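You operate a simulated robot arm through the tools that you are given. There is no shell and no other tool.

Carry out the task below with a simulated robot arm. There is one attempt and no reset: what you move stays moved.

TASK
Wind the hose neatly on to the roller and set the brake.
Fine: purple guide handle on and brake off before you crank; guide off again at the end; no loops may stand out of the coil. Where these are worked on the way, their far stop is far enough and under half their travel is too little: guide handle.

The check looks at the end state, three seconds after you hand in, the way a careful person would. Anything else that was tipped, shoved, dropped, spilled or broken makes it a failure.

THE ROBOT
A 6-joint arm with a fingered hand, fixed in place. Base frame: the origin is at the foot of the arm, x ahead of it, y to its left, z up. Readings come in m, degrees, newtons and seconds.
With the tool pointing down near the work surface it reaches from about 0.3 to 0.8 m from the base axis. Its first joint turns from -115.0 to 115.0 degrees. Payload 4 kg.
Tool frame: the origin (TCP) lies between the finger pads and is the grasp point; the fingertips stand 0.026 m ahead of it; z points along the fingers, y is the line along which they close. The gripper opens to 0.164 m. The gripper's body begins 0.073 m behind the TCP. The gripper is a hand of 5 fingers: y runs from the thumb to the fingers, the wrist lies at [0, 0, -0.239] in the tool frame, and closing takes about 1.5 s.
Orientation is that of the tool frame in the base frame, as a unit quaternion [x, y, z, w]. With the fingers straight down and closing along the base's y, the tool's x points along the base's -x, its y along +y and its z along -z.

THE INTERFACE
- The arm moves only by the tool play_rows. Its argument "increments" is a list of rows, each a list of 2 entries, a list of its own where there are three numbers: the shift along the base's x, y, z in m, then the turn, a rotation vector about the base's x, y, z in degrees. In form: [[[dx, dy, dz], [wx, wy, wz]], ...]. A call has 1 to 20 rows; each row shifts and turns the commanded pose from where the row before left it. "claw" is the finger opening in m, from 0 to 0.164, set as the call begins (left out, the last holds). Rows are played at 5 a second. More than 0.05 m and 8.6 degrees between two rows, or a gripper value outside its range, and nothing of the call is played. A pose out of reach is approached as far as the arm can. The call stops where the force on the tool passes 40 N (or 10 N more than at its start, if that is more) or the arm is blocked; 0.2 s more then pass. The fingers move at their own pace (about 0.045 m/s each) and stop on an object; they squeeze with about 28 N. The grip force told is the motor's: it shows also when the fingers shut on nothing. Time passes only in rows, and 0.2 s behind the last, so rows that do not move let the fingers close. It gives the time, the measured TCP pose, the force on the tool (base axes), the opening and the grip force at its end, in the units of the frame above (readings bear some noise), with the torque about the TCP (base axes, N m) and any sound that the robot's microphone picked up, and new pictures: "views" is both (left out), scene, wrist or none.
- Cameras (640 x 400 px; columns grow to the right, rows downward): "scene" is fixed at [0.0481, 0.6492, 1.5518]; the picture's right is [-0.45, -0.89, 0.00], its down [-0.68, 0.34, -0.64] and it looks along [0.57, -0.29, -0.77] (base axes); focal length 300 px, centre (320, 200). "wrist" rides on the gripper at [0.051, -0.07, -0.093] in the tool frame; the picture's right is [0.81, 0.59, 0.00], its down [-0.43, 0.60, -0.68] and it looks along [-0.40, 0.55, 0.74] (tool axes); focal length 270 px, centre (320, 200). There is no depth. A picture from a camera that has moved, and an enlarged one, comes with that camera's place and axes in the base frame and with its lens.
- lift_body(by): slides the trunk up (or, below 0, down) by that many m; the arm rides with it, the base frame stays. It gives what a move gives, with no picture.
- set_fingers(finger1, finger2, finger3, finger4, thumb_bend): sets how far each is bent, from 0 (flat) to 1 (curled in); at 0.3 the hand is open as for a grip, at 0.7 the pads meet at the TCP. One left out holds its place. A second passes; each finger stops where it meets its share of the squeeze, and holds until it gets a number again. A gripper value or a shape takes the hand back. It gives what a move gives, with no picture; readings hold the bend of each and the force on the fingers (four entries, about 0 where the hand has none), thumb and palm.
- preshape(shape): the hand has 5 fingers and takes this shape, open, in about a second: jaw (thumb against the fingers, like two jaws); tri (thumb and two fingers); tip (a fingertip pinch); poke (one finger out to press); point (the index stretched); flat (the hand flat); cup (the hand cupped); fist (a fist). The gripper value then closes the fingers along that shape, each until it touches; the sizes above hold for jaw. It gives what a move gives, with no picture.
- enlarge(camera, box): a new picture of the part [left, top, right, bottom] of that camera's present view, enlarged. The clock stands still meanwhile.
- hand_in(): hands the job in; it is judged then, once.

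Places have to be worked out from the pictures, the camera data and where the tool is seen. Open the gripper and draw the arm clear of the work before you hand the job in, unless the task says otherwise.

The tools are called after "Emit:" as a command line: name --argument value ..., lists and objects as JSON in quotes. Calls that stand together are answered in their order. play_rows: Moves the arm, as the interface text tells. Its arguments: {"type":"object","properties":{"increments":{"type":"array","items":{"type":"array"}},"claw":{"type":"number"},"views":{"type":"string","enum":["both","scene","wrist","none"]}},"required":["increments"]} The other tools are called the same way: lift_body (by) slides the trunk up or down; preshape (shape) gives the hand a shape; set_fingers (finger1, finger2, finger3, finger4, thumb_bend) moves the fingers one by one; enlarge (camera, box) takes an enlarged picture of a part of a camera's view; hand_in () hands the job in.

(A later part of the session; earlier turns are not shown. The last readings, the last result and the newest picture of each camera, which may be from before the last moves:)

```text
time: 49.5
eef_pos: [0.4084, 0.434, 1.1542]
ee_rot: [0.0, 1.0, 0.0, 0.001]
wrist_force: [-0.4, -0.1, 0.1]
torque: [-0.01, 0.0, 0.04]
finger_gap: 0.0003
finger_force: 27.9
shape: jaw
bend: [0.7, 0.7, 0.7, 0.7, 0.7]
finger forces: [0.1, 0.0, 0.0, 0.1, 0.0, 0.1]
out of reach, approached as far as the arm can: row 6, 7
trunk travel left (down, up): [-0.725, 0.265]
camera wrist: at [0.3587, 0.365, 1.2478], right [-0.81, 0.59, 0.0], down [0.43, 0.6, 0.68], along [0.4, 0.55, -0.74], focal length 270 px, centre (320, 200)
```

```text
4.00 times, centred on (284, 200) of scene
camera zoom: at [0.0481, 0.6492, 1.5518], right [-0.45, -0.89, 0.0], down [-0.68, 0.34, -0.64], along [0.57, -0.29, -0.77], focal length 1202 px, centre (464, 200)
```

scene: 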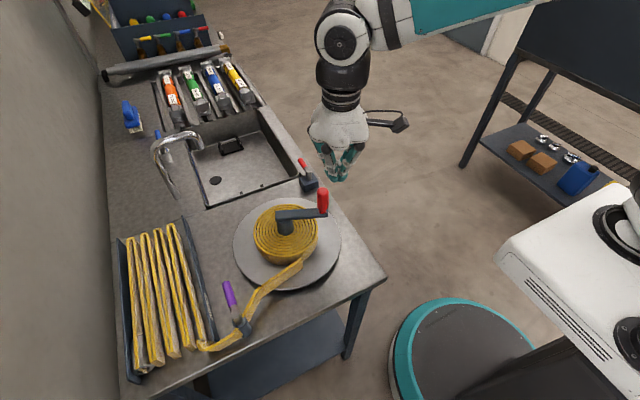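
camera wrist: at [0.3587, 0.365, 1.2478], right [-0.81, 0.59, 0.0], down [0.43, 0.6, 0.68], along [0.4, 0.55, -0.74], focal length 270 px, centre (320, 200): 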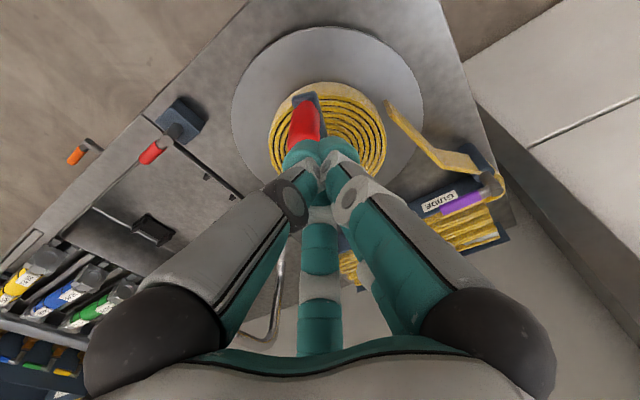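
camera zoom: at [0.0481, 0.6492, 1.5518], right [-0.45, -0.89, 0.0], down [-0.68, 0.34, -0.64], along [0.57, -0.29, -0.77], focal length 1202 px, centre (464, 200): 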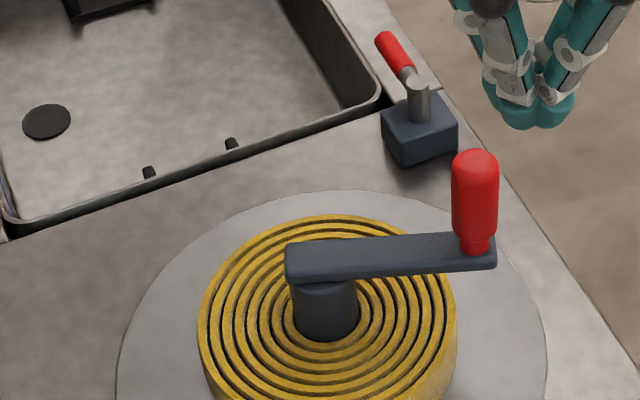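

The brake now points +x and the crank is still unmoved. Out-of-reach hints suggest the far side of the crank circle (0.80 m) needs a small outward tilt of the hand. I'll centre over the knob, open, tilt the fingers 8° outward, and lower.

Emit:
play_rows --increments '[[[0.011, 0.0064, 0.01], [0, 0, 0]], [[0.0108, 0.0064, 0.01], [0, 0, 0]], [[0, 0, 0], [6.0, -5.29, 0]], [[0, 0, 0], [0, 0, 0]], [[0, 0, 0], [0, 0, 0]], [[0, 0, 0], [0, 0, 0]], [[0, 0, -0.04], [0, 0, 0]], [[0, 0, -0.04], [0, 0, 0]], [[0, 0, -0.04], [0, 0, 0]], [[0, 0, -0.02], [0, 0, 0]]]' --claw 0.11 --views "both"

Emit:
enlarge --camera "scene" --box '[260, 150, 388, 250]'

```text
time: 51.7
eef_pos: [0.4305, 0.4466, 1.035]
ee_rot: [0.0, 0.998, 0.052, 0.046]
wrist_force: [0.0, 0.2, -0.7]
torque: [-0.03, 0.02, 0.0]
finger_gap: 0.1102
finger_force: 0.1
shape: jaw
bend: [0.31, 0.31, 0.31, 0.31, 0.7]
finger forces: [0.0, 0.0, 0.0, 0.0, 0.0, 0.1]
trunk travel left (down, up): [-0.725, 0.265]
camera wrist: at [0.3724, 0.3687, 1.1152], right [-0.81, 0.59, -0.01], down [0.37, 0.52, 0.77], along [0.46, 0.62, -0.64], focal length 270 px, centre (320, 200)
```

scene: 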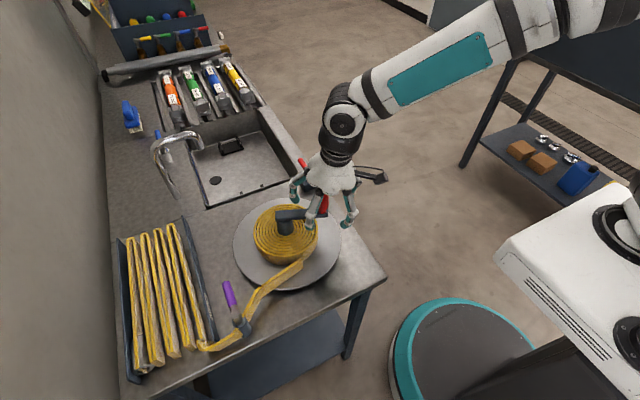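
wrist: 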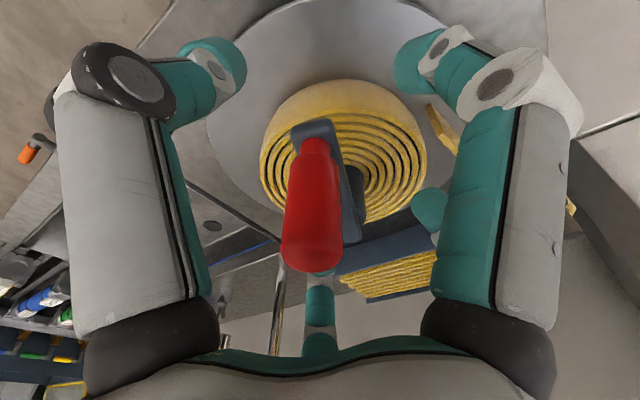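

```text
4.00 times, centred on (324, 200) of scene
camera zoom: at [0.0481, 0.6492, 1.5518], right [-0.45, -0.89, 0.0], down [-0.68, 0.34, -0.64], along [0.57, -0.29, -0.77], focal length 1202 px, centre (304, 200)
```

zoom: 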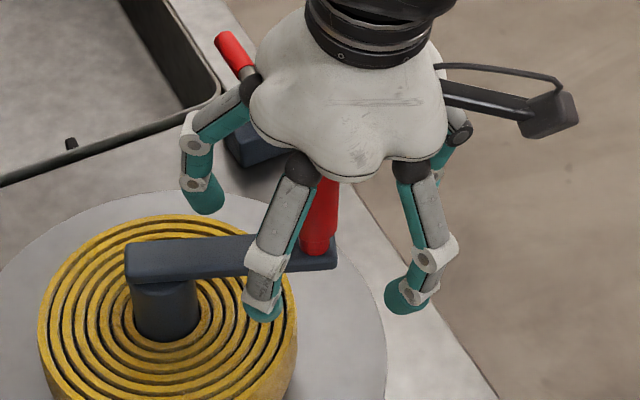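

The knob is within the tilted star. I'll close firmly on it this time, so that several fingers share the push.

Emit:
play_rows --increments '[[[0, 0, 0], [0, 0, 0]], [[0, 0, 0], [0, 0, 0]], [[0, 0, 0], [0, 0, 0]], [[0, 0, 0], [0, 0, 0]], [[0, 0, 0], [0, 0, 0]], [[0, 0, 0], [0, 0, 0]], [[0, 0, 0], [0, 0, 0]], [[0, 0, 0], [0, 0, 0]]]' --claw 0.0 --views "both"

Emit:
enlarge --camera "scene" --box '[230, 150, 358, 250]'

Emit:
enlarge --camera "wrist" --box '[180, 80, 468, 260]'

```text
time: 53.5
eef_pos: [0.4295, 0.4466, 1.033]
ee_rot: [0.0, 0.998, 0.052, 0.045]
wrist_force: [-0.5, -1.4, -4.6]
torque: [-0.11, 0.05, -0.03]
finger_gap: 0.0206
finger_force: 28.3
shape: jaw
bend: [0.75, 0.76, 0.78, 0.78, 0.7]
finger forces: [24.0, 23.5, 24.4, 24.7, 25.2, 0.0]
trunk travel left (down, up): [-0.725, 0.265]
camera wrist: at [0.3722, 0.3686, 1.1152], right [-0.81, 0.59, -0.01], down [0.37, 0.52, 0.77], along [0.46, 0.62, -0.64], focal length 270 px, centre (320, 200)
```

scene: 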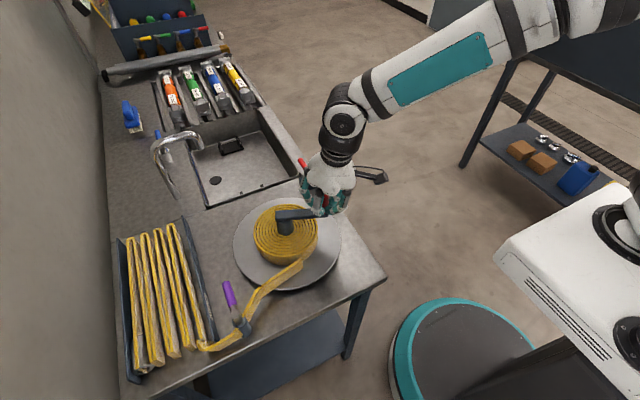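
wrist: 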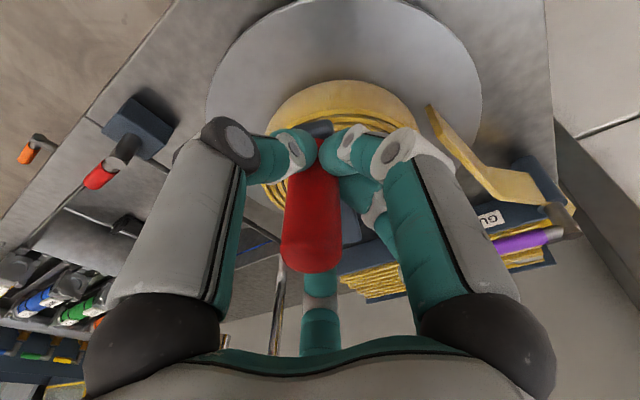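

```text
4.00 times, centred on (294, 200) of scene
camera zoom: at [0.0481, 0.6492, 1.5518], right [-0.45, -0.89, 0.0], down [-0.68, 0.34, -0.64], along [0.57, -0.29, -0.77], focal length 1202 px, centre (424, 200)
```

zoom: 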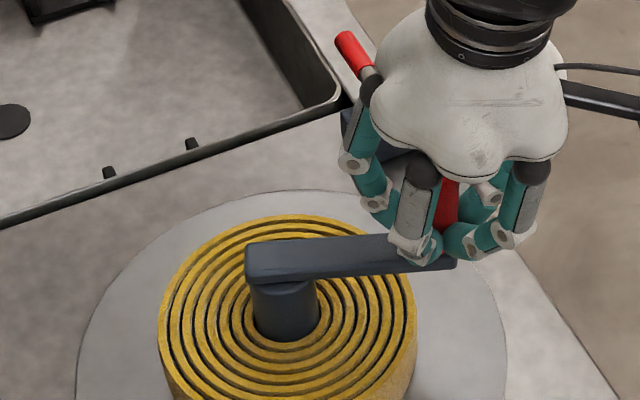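

```text
2.22 times, centred on (324, 170) of wrist
camera zoom: at [0.3722, 0.3686, 1.1152], right [-0.81, 0.59, -0.01], down [0.37, 0.52, 0.77], along [0.46, 0.62, -0.64], focal length 601 px, centre (311, 267)
```

zoom: 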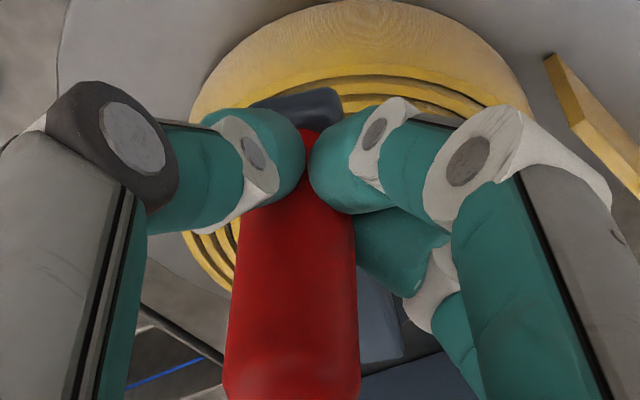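

All five fingers hold the knob (about 24 N each) and the tool force is small. I'll nudge 3 mm at a time in the winding direction and watch the force.

Emit:
play_rows --increments '[[[0.0027, -0.0012, 0], [0, 0, 0]]]' --views "none"

Emit:
play_rows --increments '[[[0.0027, -0.0012, 0], [0, 0, 0]]]' --views "none"

Emit:
play_rows --increments '[[[0.0027, -0.0012, 0], [0, 0, 0]]]' --views "none"

Emit:
enlarge --camera "scene" --box '[230, 150, 358, 250]'

```text
time: 53.9
eef_pos: [0.4327, 0.4467, 1.034]
ee_rot: [0.001, 0.998, 0.052, 0.047]
wrist_force: [-2.3, -0.2, -4.9]
torque: [-0.08, 0.1, 0.04]
finger_gap: 0.0207
finger_force: 27.8
shape: jaw
bend: [0.75, 0.76, 0.78, 0.78, 0.7]
finger forces: [25.2, 24.1, 24.3, 24.5, 24.6, 0.0]
trunk travel left (down, up): [-0.725, 0.265]
```

```text
time: 54.3
eef_pos: [0.434, 0.4458, 1.0336]
ee_rot: [-0.001, 0.998, 0.052, 0.046]
wrist_force: [-1.0, 1.6, -4.6]
torque: [-0.03, 0.15, 0.08]
finger_gap: 0.0204
finger_force: 27.5
shape: jaw
bend: [0.75, 0.76, 0.78, 0.78, 0.7]
finger forces: [25.7, 25.1, 24.6, 24.4, 23.7, 0.1]
trunk travel left (down, up): [-0.725, 0.265]
```

```text
time: 54.7
eef_pos: [0.4369, 0.443, 1.0335]
ee_rot: [0.0, 0.998, 0.052, 0.046]
wrist_force: [-0.8, 2.9, -3.7]
torque: [-0.02, 0.11, 0.08]
finger_gap: 0.0203
finger_force: 28.0
shape: jaw
bend: [0.75, 0.76, 0.78, 0.78, 0.7]
finger forces: [26.0, 25.8, 24.6, 24.1, 22.9, 0.0]
trunk travel left (down, up): [-0.725, 0.265]
```

```text
4.00 times, centred on (294, 200) of scene
camera zoom: at [0.0481, 0.6492, 1.5518], right [-0.45, -0.89, 0.0], down [-0.68, 0.34, -0.64], along [0.57, -0.29, -0.77], focal length 1202 px, centre (424, 200)
```

zoom: 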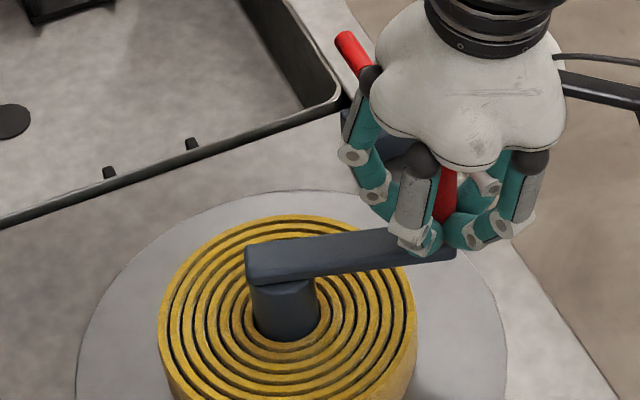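

The crank now moves with a steady 2 N or so, whereas before it held against 4.8 N. So the brake was on at the start and is now off. I'll begin winding counter-clockwise about the hub in a short 36° piece, checking the forces to refine the hub estimate.

Emit:
play_rows --increments '[[[0.01416, -0.00377, 0], [0, 0, 0]], [[0.01456, -0.0015, 0], [0, 0, 0]], [[0.01462, 0.00079, 0], [0, 0, 0]], [[0.01432, 0.00307, 0], [0, 0, 0]]]' --views "none"

Emit:
enlarge --camera "scene" --box '[230, 150, 358, 250]'

```text
time: 55.5
eef_pos: [0.4667, 0.4397, 1.0329]
ee_rot: [0.0, 0.998, 0.048, 0.036]
wrist_force: [-33.7, 5.0, 11.9]
torque: [0.05, 0.85, -0.18]
finger_gap: 0.0205
finger_force: 28.1
shape: jaw
bend: [0.76, 0.76, 0.78, 0.78, 0.7]
finger forces: [34.1, 31.1, 26.5, 21.3, 27.3, 0.1]
trunk travel left (down, up): [-0.725, 0.265]
stopped in row 4: the force on the tool passed its limit at 48 N (the readings are from after the stop); the commanded pose is now the measured one
```

```text
4.00 times, centred on (294, 200) of scene
camera zoom: at [0.0481, 0.6492, 1.5518], right [-0.45, -0.89, 0.0], down [-0.68, 0.34, -0.64], along [0.57, -0.29, -0.77], focal length 1202 px, centre (424, 200)
```

zoom: 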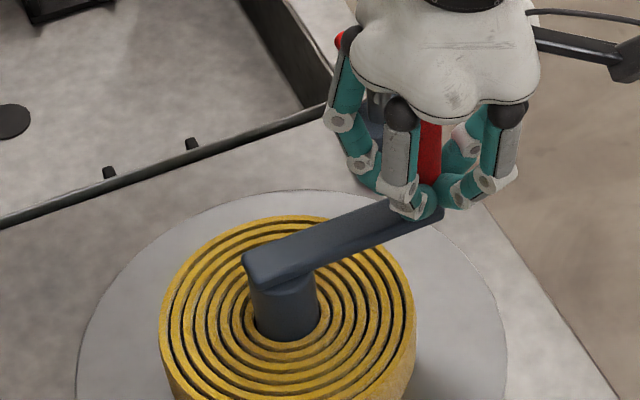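

The arm stopped with about 34 N against +x after about 20° of crank. Before pushing more I'll hold still, read the force again, and look closely for anything touching (fingertip against crank arm, for instance).

Emit:
play_rows --increments '[[[0, 0, 0], [0, 0, 0]]]' --views "both"

Emit:
enlarge --camera "scene" --box '[296, 160, 360, 210]'

Emit:
enlarge --camera "wrist" --box '[200, 80, 440, 230]'

```text
time: 55.9
eef_pos: [0.468, 0.4384, 1.033]
ee_rot: [0.0, 0.998, 0.048, 0.039]
wrist_force: [-42.1, 6.3, 13.6]
torque: [0.04, 1.02, -0.22]
finger_gap: 0.0203
finger_force: 27.6
shape: jaw
bend: [0.76, 0.76, 0.78, 0.78, 0.7]
finger forces: [36.0, 32.1, 25.9, 20.5, 26.5, 0.0]
trunk travel left (down, up): [-0.725, 0.265]
camera wrist: at [0.4117, 0.3613, 1.1158], right [-0.81, 0.59, -0.01], down [0.38, 0.53, 0.76], along [0.45, 0.61, -0.65], focal length 270 px, centre (320, 200)
```

scene: 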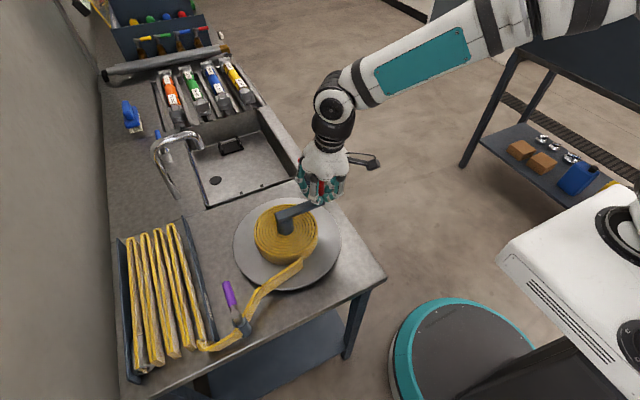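
wrist: 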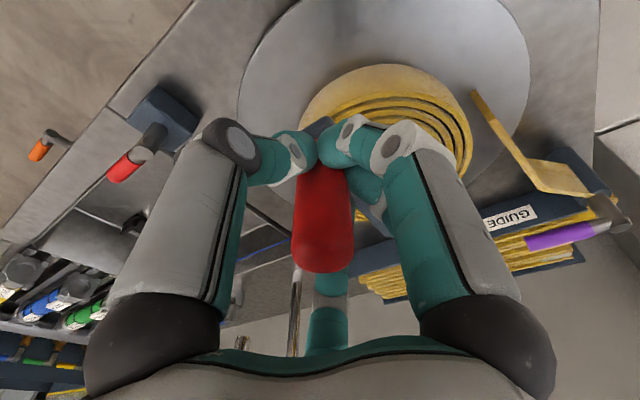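

```text
8.00 times, centred on (328, 185) of scene
camera zoom: at [0.0481, 0.6492, 1.5518], right [-0.45, -0.89, 0.0], down [-0.68, 0.34, -0.64], along [0.57, -0.29, -0.77], focal length 2403 px, centre (256, 320)
```

zoom: 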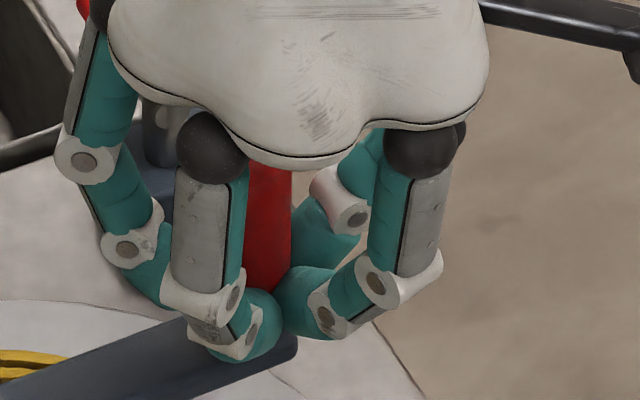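

```text
2.67 times, centred on (320, 155) of wrist
camera zoom: at [0.4117, 0.3613, 1.1158], right [-0.81, 0.59, -0.01], down [0.38, 0.53, 0.76], along [0.45, 0.61, -0.65], focal length 721 px, centre (320, 320)
```

zoom: 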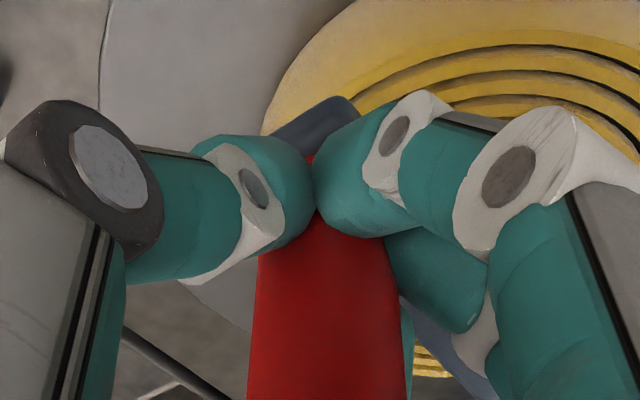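

The 126° fingertip now sits right beside or over the crank arm at about arm-top height, so a finger may be jamming against the arm. I'll relax the push, open a little, and re-grip about 14 mm higher on the knob.

Emit:
play_rows --increments '[[[-0.004, 0, 0], [0, 0, 0]], [[-0.004, 0, 0], [0, 0, 0]]]' --views "none"

Emit:
play_rows --increments '[[[0, 0, 0], [0, 0, 0]], [[0, 0, 0], [0, 0, 0]], [[0, 0, 0], [0, 0, 0]], [[0, 0, 0], [0, 0, 0]], [[0, 0, 0.007], [0, 0, 0]], [[0, 0, 0.007], [0, 0, 0]]]' --claw 0.07 --views "both"

Emit:
enlarge --camera "scene" --box '[256, 150, 384, 250]'

Emit:
enlarge --camera "wrist" --box '[200, 80, 440, 280]'

```text
time: 56.5
eef_pos: [0.4677, 0.4395, 1.0337]
ee_rot: [0.0, 0.998, 0.049, 0.042]
wrist_force: [-18.2, 7.5, 10.0]
torque: [0.1, 0.55, -0.12]
finger_gap: 0.0204
finger_force: 27.5
shape: jaw
bend: [0.76, 0.76, 0.78, 0.78, 0.7]
finger forces: [29.9, 28.4, 27.2, 25.3, 25.3, 0.1]
trunk travel left (down, up): [-0.725, 0.265]
```

```text
time: 57.9
eef_pos: [0.4676, 0.4384, 1.0445]
ee_rot: [0.0, 0.998, 0.049, 0.04]
wrist_force: [-0.7, 0.1, -0.3]
torque: [0.0, -0.02, -0.02]
finger_gap: 0.0696
finger_force: 0.2
shape: jaw
bend: [0.41, 0.41, 0.41, 0.41, 0.7]
finger forces: [0.0, 0.0, 0.1, 0.1, 0.0, 0.0]
trunk travel left (down, up): [-0.725, 0.265]
camera wrist: at [0.4101, 0.3611, 1.1273], right [-0.81, 0.59, -0.01], down [0.38, 0.52, 0.76], along [0.45, 0.62, -0.65], focal length 270 px, centre (320, 200)
```

scene: 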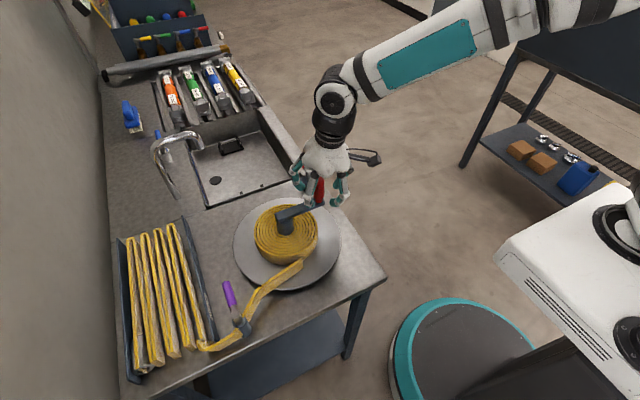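
wrist: 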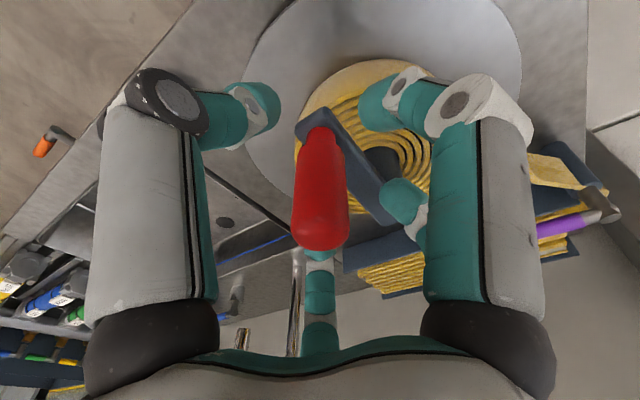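

```text
4.00 times, centred on (320, 200) of scene
camera zoom: at [0.0481, 0.6492, 1.5518], right [-0.45, -0.89, 0.0], down [-0.68, 0.34, -0.64], along [0.57, -0.29, -0.77], focal length 1202 px, centre (320, 200)
```

zoom: 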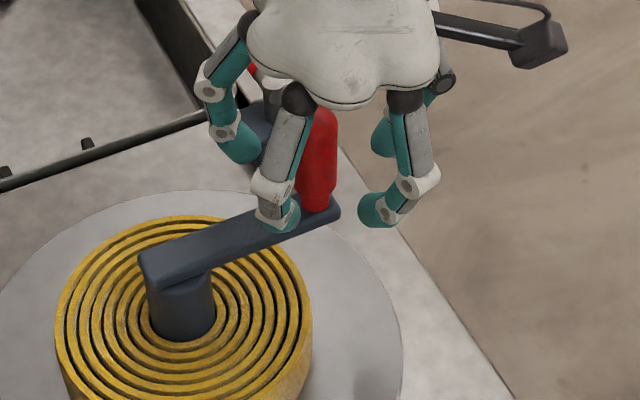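

```text
2.00 times, centred on (320, 180) of wrist
camera zoom: at [0.4101, 0.3611, 1.1273], right [-0.81, 0.59, -0.01], down [0.38, 0.52, 0.76], along [0.45, 0.62, -0.65], focal length 541 px, centre (320, 240)
```

zoom: 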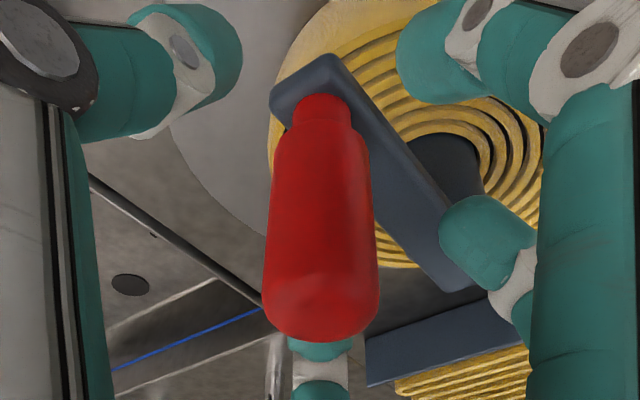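

With the hand open the knob stands at about (0.4645, 0.439), i.e. the crank has turned about 22°. I'm 11 mm higher now; I'll close again and push gently to see if the crank still resists.

Emit:
play_rows --increments '[[[-0.002, 0.0005, 0.003], [0, 0, 0]], [[0, 0, 0], [0, 0, 0]], [[0, 0, 0], [0, 0, 0]], [[0, 0, 0], [0, 0, 0]], [[0, 0, 0], [0, 0, 0]], [[0, 0, 0], [0, 0, 0]], [[0, 0, 0], [0, 0, 0]]]' --claw 0.0 --views "none"

Emit:
play_rows --increments '[[[0.003, 0, 0], [0, 0, 0]]]' --views "none"

Emit:
play_rows --increments '[[[0.003, 0, 0], [0, 0, 0]]]' --views "none"

Emit:
enlarge --camera "scene" --box '[256, 150, 384, 250]'

```text
time: 59.5
eef_pos: [0.4664, 0.4389, 1.0468]
ee_rot: [0.001, 0.998, 0.048, 0.038]
wrist_force: [-2.4, -0.3, -5.5]
torque: [-0.11, 0.06, -0.01]
finger_gap: 0.02
finger_force: 28.0
shape: jaw
bend: [0.75, 0.76, 0.78, 0.78, 0.7]
finger forces: [24.4, 23.7, 24.5, 24.5, 25.4, 0.1]
trunk travel left (down, up): [-0.725, 0.265]
```

```text
time: 59.9
eef_pos: [0.4659, 0.4391, 1.0481]
ee_rot: [0.0, 0.998, 0.047, 0.038]
wrist_force: [-12.7, -0.9, -7.1]
torque: [-0.09, 0.32, -0.01]
finger_gap: 0.0201
finger_force: 28.2
shape: jaw
bend: [0.75, 0.76, 0.78, 0.78, 0.7]
finger forces: [28.6, 25.9, 24.2, 23.7, 27.0, 0.0]
trunk travel left (down, up): [-0.725, 0.265]
```

```text
time: 60.3
eef_pos: [0.4666, 0.4398, 1.0473]
ee_rot: [-0.001, 0.998, 0.047, 0.038]
wrist_force: [-25.9, -2.4, -8.4]
torque: [-0.1, 0.61, -0.11]
finger_gap: 0.0201
finger_force: 28.3
shape: jaw
bend: [0.75, 0.76, 0.78, 0.78, 0.7]
finger forces: [30.8, 28.7, 23.6, 22.5, 28.8, 0.0]
trunk travel left (down, up): [-0.725, 0.265]
```

```text
4.00 times, centred on (320, 200) of scene
camera zoom: at [0.0481, 0.6492, 1.5518], right [-0.45, -0.89, 0.0], down [-0.68, 0.34, -0.64], along [0.57, -0.29, -0.77], focal length 1202 px, centre (320, 200)
```

zoom: 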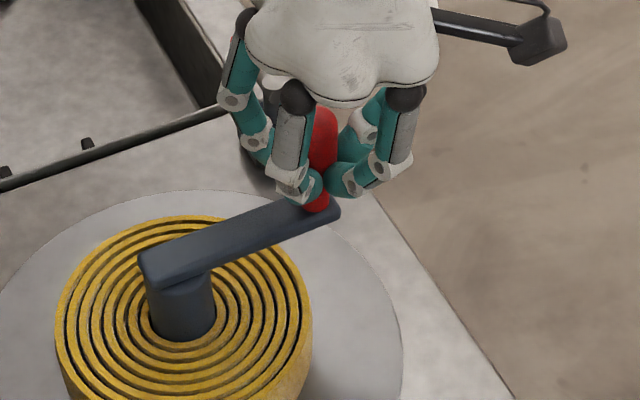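

Even gripping high above the arm the knob doesn't yield beyond about 22° (26 N), so this is a real stop, not a finger jam. I'll relax, open, lift clear, and look closely at the coil, hose, guide and brake before deciding.

Emit:
play_rows --increments '[[[-0.005, 0, 0], [0, 0, 0]], [[0, 0, 0], [0, 0, 0]], [[0, 0, 0], [0, 0, 0]], [[0, 0, 0], [0, 0, 0]], [[0, 0, 0], [0, 0, 0]], [[0, 0, 0], [0, 0, 0]], [[0, 0, 0.04], [0, 0, 0]], [[0, 0, 0.04], [0, 0, 0]], [[0, -0.04, 0.02], [0, 0, 0]], [[0, -0.045, 0], [0, 0, 0]], [[0, -0.045, 0], [0, 0, 0]]]' --claw 0.11 --views "both"

Emit:
enlarge --camera "scene" --box '[220, 150, 348, 250]'

Emit:
enlarge --camera "scene" --box '[190, 220, 350, 340]'

Emit:
enlarge --camera "scene" --box '[90, 210, 282, 390]'

```text
time: 62.7
eef_pos: [0.4636, 0.3077, 1.1481]
ee_rot: [0.001, 0.998, 0.049, 0.04]
wrist_force: [0.2, -0.5, 0.3]
torque: [0.0, 0.02, 0.0]
finger_gap: 0.1098
finger_force: 0.0
shape: jaw
bend: [0.31, 0.31, 0.31, 0.31, 0.7]
finger forces: [0.0, 0.1, 0.0, 0.0, 0.0, 0.1]
trunk travel left (down, up): [-0.725, 0.265]
camera wrist: at [0.4069, 0.2289, 1.23], right [-0.81, 0.59, -0.01], down [0.38, 0.52, 0.76], along [0.45, 0.62, -0.65], focal length 270 px, centre (320, 200)
```

scene: 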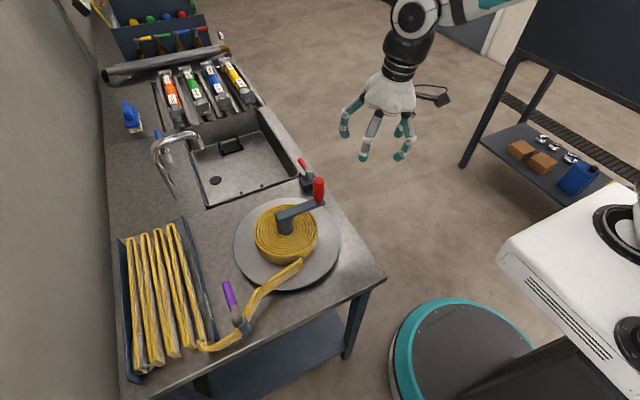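
wrist: 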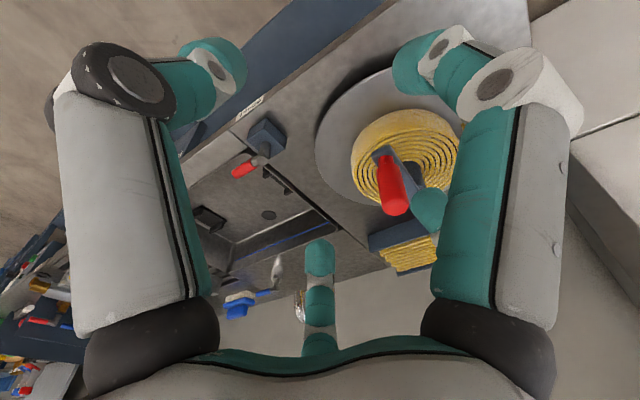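

```text
4.00 times, centred on (284, 200) of scene
camera zoom: at [0.0481, 0.6492, 1.5518], right [-0.45, -0.89, 0.0], down [-0.68, 0.34, -0.64], along [0.57, -0.29, -0.77], focal length 1202 px, centre (464, 200)
```

zoom: 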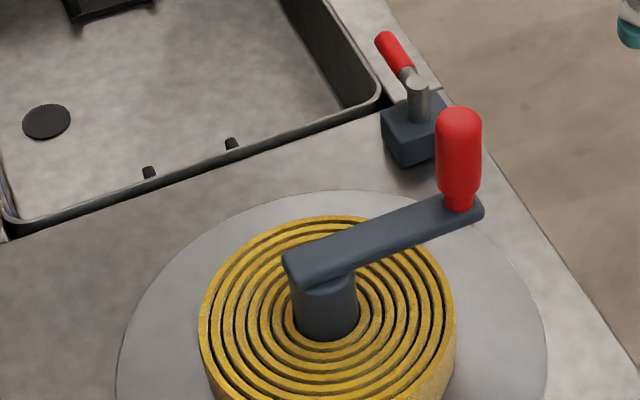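

```text
3.33 times, centred on (270, 280) of scene
camera zoom: at [0.0481, 0.6492, 1.5518], right [-0.45, -0.89, 0.0], down [-0.68, 0.34, -0.64], along [0.57, -0.29, -0.77], focal length 1001 px, centre (487, -67)
```

zoom: 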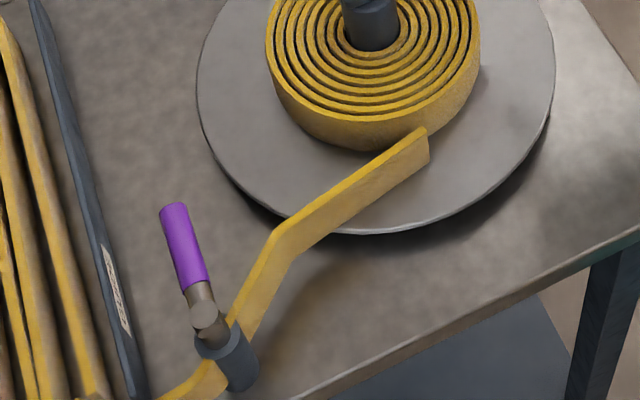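

```text
2.22 times, centred on (186, 300) of scene
camera zoom: at [0.0481, 0.6492, 1.5518], right [-0.45, -0.89, 0.0], down [-0.68, 0.34, -0.64], along [0.57, -0.29, -0.77], focal length 668 px, centre (618, -22)
```

zoom: 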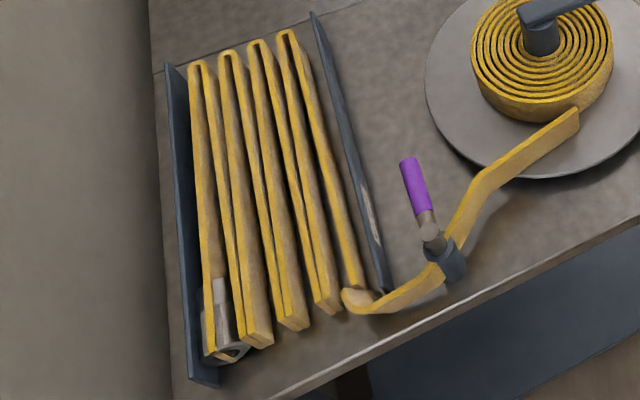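

Nothing but the crank has changed: guide handle at 90°, brake at 90°, and the coil and tray hose look the same. A stop only 0.39 rad counter-clockwise looks like a back-stop, so the winding direction is probably clockwise. I'll regrip the knob at its present place (0.465, 0.440), a bit higher, and test clockwise gently.

Emit:
play_rows --increments '[[[0.0005, 0.044, 0], [0, 0, 0]], [[0.0005, 0.044, 0], [0, 0, 0]], [[0.0005, 0.044, 0], [0, 0, 0]], [[0, 0, -0.04], [0, 0, 0]], [[0, 0, -0.04], [0, 0, 0]], [[0, 0, -0.023], [0, 0, 0]]]' --claw 0.11 --views "none"

Emit:
play_rows --increments '[[[0, 0, 0], [0, 0, 0]], [[0, 0, 0], [0, 0, 0]], [[0, 0, 0], [0, 0, 0]], [[0, 0, 0], [0, 0, 0]], [[0, 0, 0], [0, 0, 0]], [[0, 0, 0], [0, 0, 0]], [[0, 0, 0], [0, 0, 0]], [[0, 0, 0], [0, 0, 0]]]' --claw 0.0 --views "both"

Emit:
enlarge --camera "scene" --box '[256, 150, 384, 250]'

```text
time: 64.1
eef_pos: [0.4681, 0.441, 1.0442]
ee_rot: [0.0, 0.998, 0.048, 0.039]
wrist_force: [-1.7, 0.0, 0.5]
torque: [0.02, 0.03, 0.0]
finger_gap: 0.1099
finger_force: 0.0
shape: jaw
bend: [0.31, 0.31, 0.31, 0.31, 0.7]
finger forces: [0.0, 0.0, 0.1, 0.0, 0.0, 0.1]
trunk travel left (down, up): [-0.725, 0.265]
```

```text
time: 65.9
eef_pos: [0.4672, 0.4408, 1.0451]
ee_rot: [0.001, 0.998, 0.048, 0.038]
wrist_force: [-0.5, -1.4, -5.0]
torque: [-0.1, 0.05, 0.02]
finger_gap: 0.0221
finger_force: 28.0
shape: jaw
bend: [0.77, 0.77, 0.77, 0.77, 0.7]
finger forces: [24.9, 24.6, 24.4, 24.3, 25.2, 0.0]
trunk travel left (down, up): [-0.725, 0.265]
camera wrist: at [0.4118, 0.3636, 1.1269], right [-0.81, 0.59, -0.01], down [0.38, 0.53, 0.76], along [0.45, 0.61, -0.65], focal length 270 px, centre (320, 200)
```

scene: 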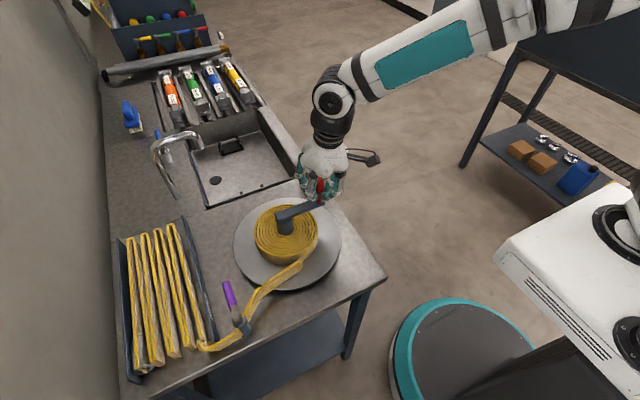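
wrist: 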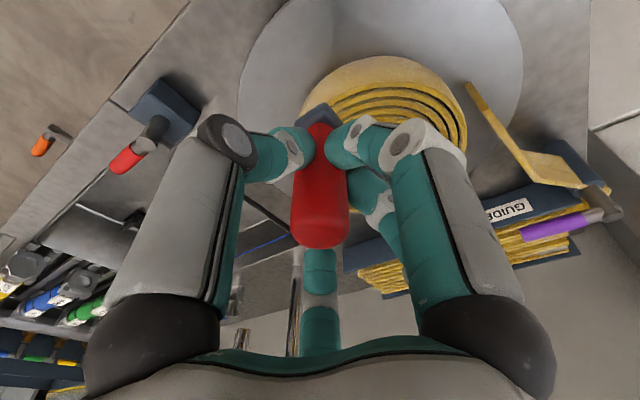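

```text
4.00 times, centred on (320, 200) of scene
camera zoom: at [0.0481, 0.6492, 1.5518], right [-0.45, -0.89, 0.0], down [-0.68, 0.34, -0.64], along [0.57, -0.29, -0.77], focal length 1202 px, centre (320, 200)
```

zoom: 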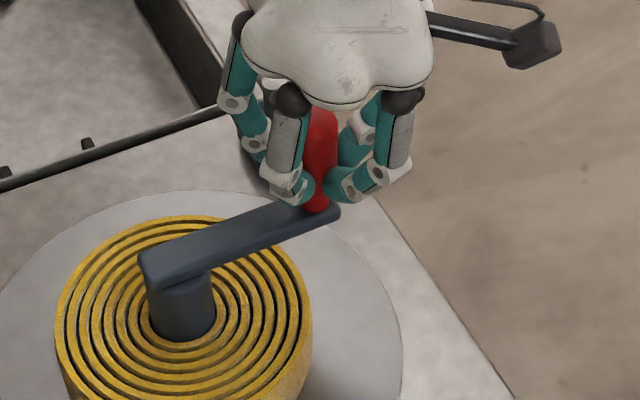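

The knob is gripped at about (0.467, 0.441). The two near-zero-force grip points fit a hub at about (0.4635, 0.535) with radius about 0.0945. I'll turn clockwise slowly, back to the starting angle first.

Emit:
play_rows --increments '[[[-0.0096, -0.0001, 0], [0, 0, 0]], [[-0.0095, 0.0011, 0], [0, 0, 0]], [[-0.0094, 0.002, 0], [0, 0, 0]], [[-0.0091, 0.003, 0], [0, 0, 0]]]' --views "none"

```text
time: 66.9
eef_pos: [0.433, 0.448, 1.0429]
ee_rot: [-0.001, 0.998, 0.048, 0.038]
wrist_force: [3.8, 1.3, -11.2]
torque: [-0.23, -0.21, -0.28]
finger_gap: 0.0213
finger_force: 28.6
shape: jaw
bend: [0.77, 0.77, 0.59, 0.77, 0.7]
finger forces: [18.7, 21.8, 29.9, 31.9, 28.4, 0.1]
trunk travel left (down, up): [-0.725, 0.265]
```

It turns back easily (about 3–4 N). I'll go on clockwise 20° past the starting angle and check.

Emit:
play_rows --increments '[[[-0.01, 0.0045, 0], [0, 0, 0]], [[-0.0095, 0.0057, 0], [0, 0, 0]], [[-0.0086, 0.0067, 0], [0, 0, 0]]]' --views "both"

Emit:
enlarge --camera "scene" --box '[230, 150, 358, 250]'

Emit:
enlarge --camera "wrist" --box '[200, 80, 440, 280]'

```text
time: 67.7
eef_pos: [0.4021, 0.4625, 1.0428]
ee_rot: [0.001, 0.998, 0.047, 0.037]
wrist_force: [4.8, -0.7, -21.1]
torque: [-0.38, -0.11, -0.28]
finger_gap: 0.0206
finger_force: 27.9
shape: jaw
bend: [0.77, 0.76, 0.59, 0.77, 0.7]
finger forces: [17.1, 21.4, 26.4, 26.6, 30.2, 0.0]
trunk travel left (down, up): [-0.725, 0.265]
camera wrist: at [0.3463, 0.3862, 1.1266], right [-0.81, 0.59, -0.01], down [0.38, 0.53, 0.76], along [0.45, 0.61, -0.65], focal length 270 px, centre (320, 200)
```

scene: 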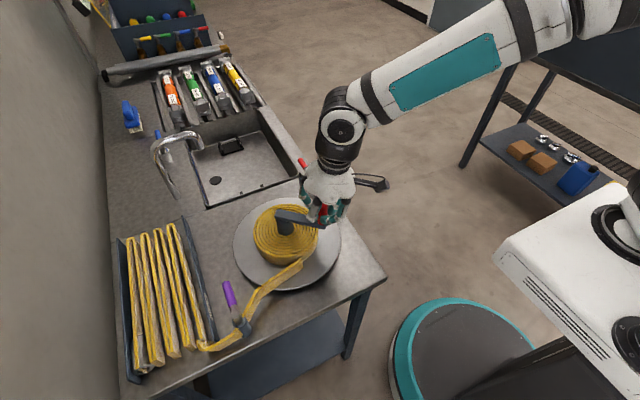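
wrist: 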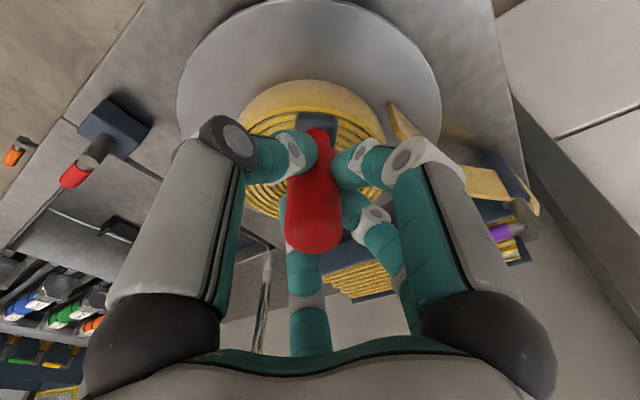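

```text
4.00 times, centred on (294, 200) of scene
camera zoom: at [0.0481, 0.6492, 1.5518], right [-0.45, -0.89, 0.0], down [-0.68, 0.34, -0.64], along [0.57, -0.29, -0.77], focal length 1202 px, centre (424, 200)
```

zoom: 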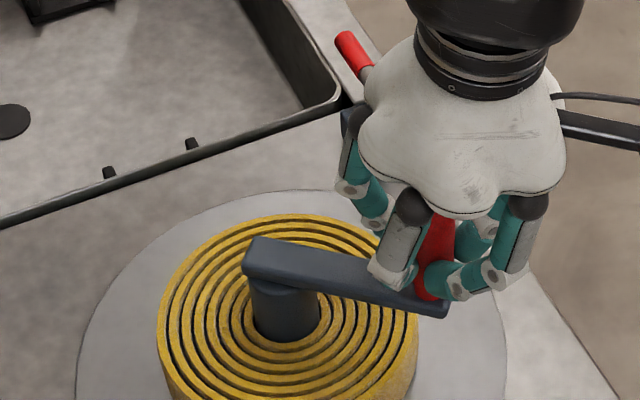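

```text
2.00 times, centred on (320, 180) of wrist
camera zoom: at [0.3463, 0.3862, 1.1266], right [-0.81, 0.59, -0.01], down [0.38, 0.53, 0.76], along [0.45, 0.61, -0.65], focal length 541 px, centre (320, 240)
```

zoom: 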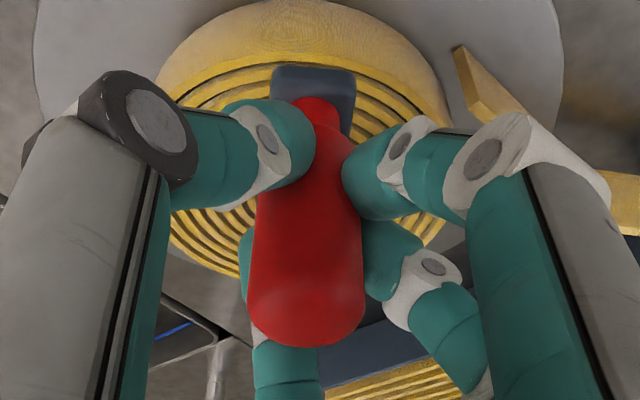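

The crank turns freely clockwise past the start. I'll compare the coil and tray now with the earlier enlarged views before turning more.

Emit:
enlarge --camera "scene" --box '[190, 220, 350, 340]'

Emit:
enlarge --camera "scene" --box '[90, 210, 282, 390]'

```text
3.33 times, centred on (270, 280) of scene
camera zoom: at [0.0481, 0.6492, 1.5518], right [-0.45, -0.89, 0.0], down [-0.68, 0.34, -0.64], along [0.57, -0.29, -0.77], focal length 1001 px, centre (487, -67)
```

zoom: 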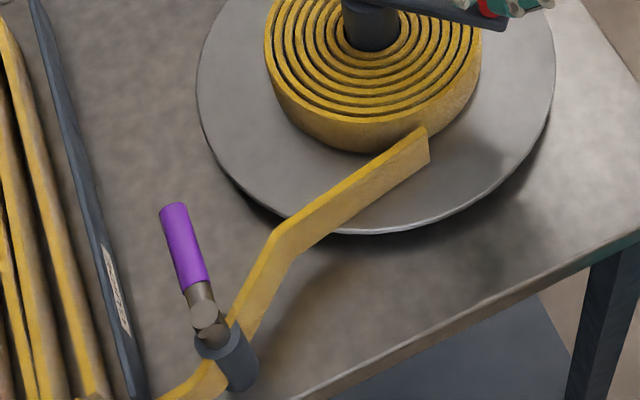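

```text
2.22 times, centred on (186, 300) of scene
camera zoom: at [0.0481, 0.6492, 1.5518], right [-0.45, -0.89, 0.0], down [-0.68, 0.34, -0.64], along [0.57, -0.29, -0.77], focal length 668 px, centre (618, -22)
```

zoom: 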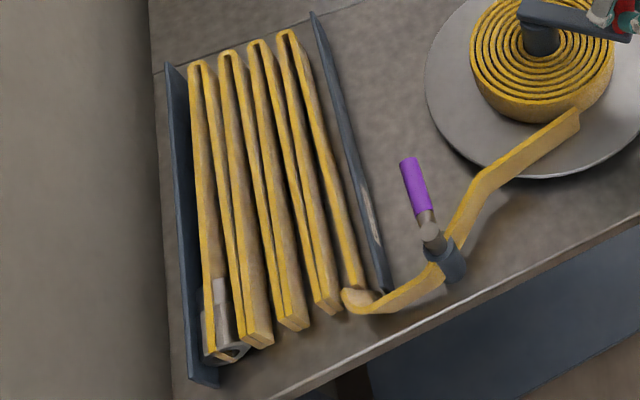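

The coil looks marginally larger and no loops stand out, so clockwise is the winding direction. To avoid the drag of a hard squeeze I'll relax to a loose cage, lean the hand about 3° more for reach, and wind a first clockwise piece while watching the force.

Emit:
play_rows --increments '[[[0, 0, 0], [0, 0, 0]], [[0, 0, 0], [0, 0, 0]], [[0, 0, 0], [2.25, -1.98, 0]], [[0, 0, 0], [0, 0, 0]]]' --claw 0.05 --views "none"

Emit:
play_rows --increments '[[[0, 0, 0], [0, 0, 0]], [[0, 0, 0], [0, 0, 0]], [[0, 0, 0], [0, 0, 0]]]' --claw 0.03 --views "wrist"

Emit:
enlarge --camera "wrist" --box '[200, 80, 440, 280]'

Emit:
enlarge --camera "scene" --box '[256, 170, 384, 270]'

```text
time: 68.7
eef_pos: [0.4018, 0.4648, 1.0453]
ee_rot: [0.001, 0.996, 0.068, 0.055]
wrist_force: [0.9, -1.0, -0.1]
torque: [-0.02, 0.0, -0.01]
finger_gap: 0.0498
finger_force: 0.0
shape: jaw
bend: [0.47, 0.47, 0.47, 0.47, 0.7]
finger forces: [0.0, 0.1, 0.0, 0.0, 0.0, 0.1]
trunk travel left (down, up): [-0.725, 0.265]
```

```text
time: 69.5
eef_pos: [0.4024, 0.4639, 1.0459]
ee_rot: [0.002, 0.996, 0.069, 0.056]
wrist_force: [-0.1, 1.3, 1.3]
torque: [0.02, 0.0, -0.01]
finger_gap: 0.0304
finger_force: 0.0
shape: jaw
bend: [0.55, 0.55, 0.55, 0.55, 0.7]
finger forces: [0.0, 0.0, 0.8, 0.1, 0.0, 0.0]
trunk travel left (down, up): [-0.725, 0.265]
camera wrist: at [0.3427, 0.3826, 1.1231], right [-0.81, 0.59, -0.01], down [0.35, 0.49, 0.8], along [0.47, 0.64, -0.6], focal length 270 px, centre (320, 200)
```

wrist: 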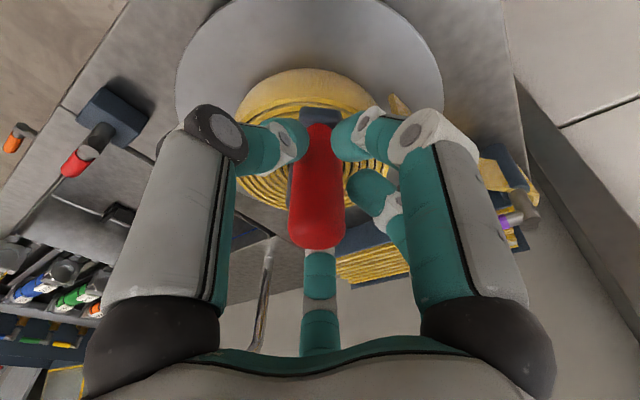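

```text
2.00 times, centred on (320, 180) of wrist
camera zoom: at [0.3427, 0.3826, 1.1231], right [-0.81, 0.59, -0.01], down [0.35, 0.49, 0.8], along [0.47, 0.64, -0.6], focal length 541 px, centre (320, 240)
```

zoom: 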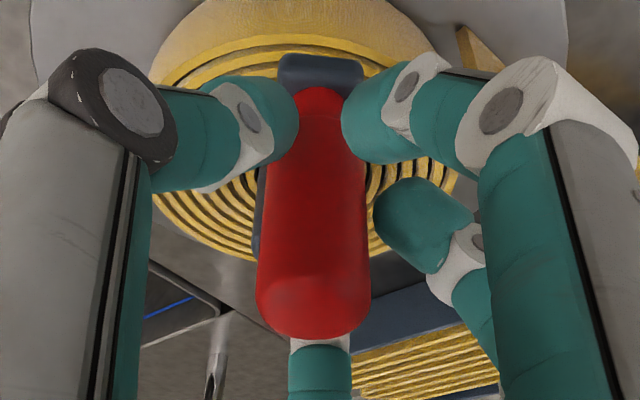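

```text
4.00 times, centred on (320, 220) of scene
camera zoom: at [0.0481, 0.6492, 1.5518], right [-0.45, -0.89, 0.0], down [-0.68, 0.34, -0.64], along [0.57, -0.29, -0.77], focal length 1202 px, centre (320, 120)
```

zoom: 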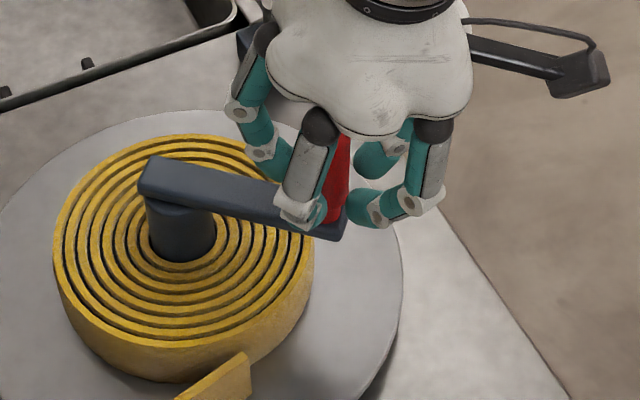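

The cage is loose around the knob. I'll start winding clockwise with a 36° piece.

Emit:
play_rows --increments '[[[-0.0137, 0.0143, 0], [0, 0, 0]], [[-0.0104, 0.0168, 0], [0, 0, 0]], [[-0.0066, 0.0186, 0], [0, 0, 0]]]' --views "none"

Emit:
enlarge --camera "scene" --box '[230, 170, 358, 270]'

```text
time: 70.3
eef_pos: [0.3714, 0.5124, 1.0437]
ee_rot: [0.0, 0.996, 0.067, 0.056]
wrist_force: [0.7, -1.5, 0.2]
torque: [-0.03, -0.03, -0.04]
finger_gap: 0.0305
finger_force: 0.1
shape: jaw
bend: [0.55, 0.55, 0.55, 0.54, 0.7]
finger forces: [0.0, 0.0, 1.0, 1.5, 0.0, 0.0]
trunk travel left (down, up): [-0.725, 0.265]
```

```text
4.00 times, centred on (294, 220) of scene
camera zoom: at [0.0481, 0.6492, 1.5518], right [-0.45, -0.89, 0.0], down [-0.68, 0.34, -0.64], along [0.57, -0.29, -0.77], focal length 1202 px, centre (424, 120)
```

zoom: 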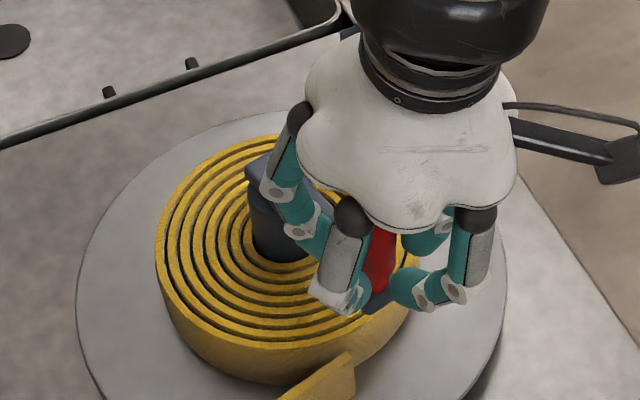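

The crank follows with about 1.5 N. I'll continue around over the +y side.

Emit:
play_rows --increments '[[[-0.0027, 0.0196, 0], [0, 0, 0]], [[0.0015, 0.0197, 0], [0, 0, 0]], [[0.0056, 0.019, 0], [0, 0, 0]], [[0.0093, 0.0174, 0], [0, 0, 0]], [[0.0128, 0.015, 0], [0, 0, 0]], [[0.0156, 0.0121, 0], [0, 0, 0]]]' --views "scene"

Emit:
enlarge --camera "scene" --box '[190, 170, 350, 340]'

```text
time: 71.7
eef_pos: [0.414, 0.6154, 1.0443]
ee_rot: [0.0, 0.996, 0.068, 0.056]
wrist_force: [1.2, -2.8, -0.7]
torque: [-0.05, -0.02, -0.01]
finger_gap: 0.0305
finger_force: 0.0
shape: jaw
bend: [0.55, 0.55, 0.55, 0.54, 0.7]
finger forces: [0.1, 0.0, 0.0, 2.2, 1.5, 0.1]
trunk travel left (down, up): [-0.725, 0.265]
```

scene: 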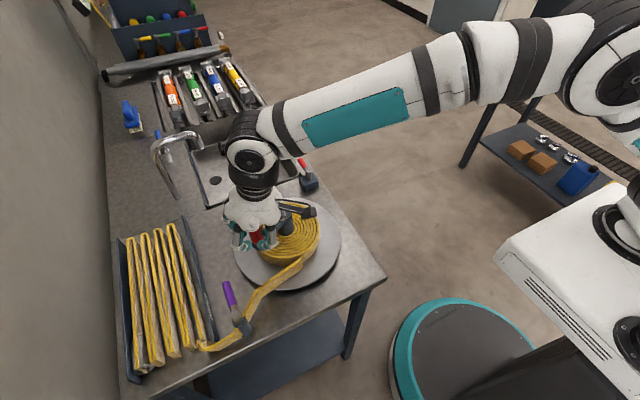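

```text
2.35 times, centred on (270, 255) of scene
camera zoom: at [0.0481, 0.6492, 1.5518], right [-0.45, -0.89, 0.0], down [-0.68, 0.34, -0.64], along [0.57, -0.29, -0.77], focal length 707 px, centre (438, 71)
```

zoom: 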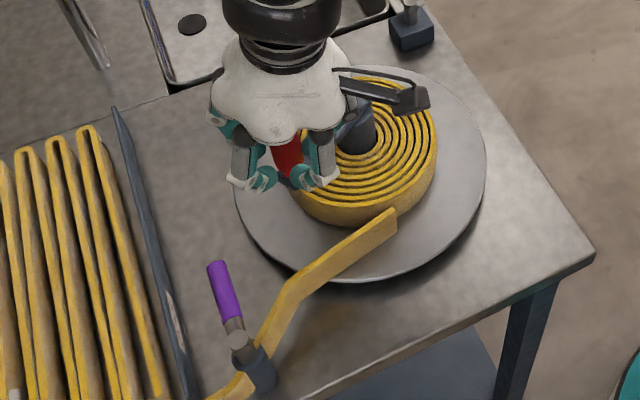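

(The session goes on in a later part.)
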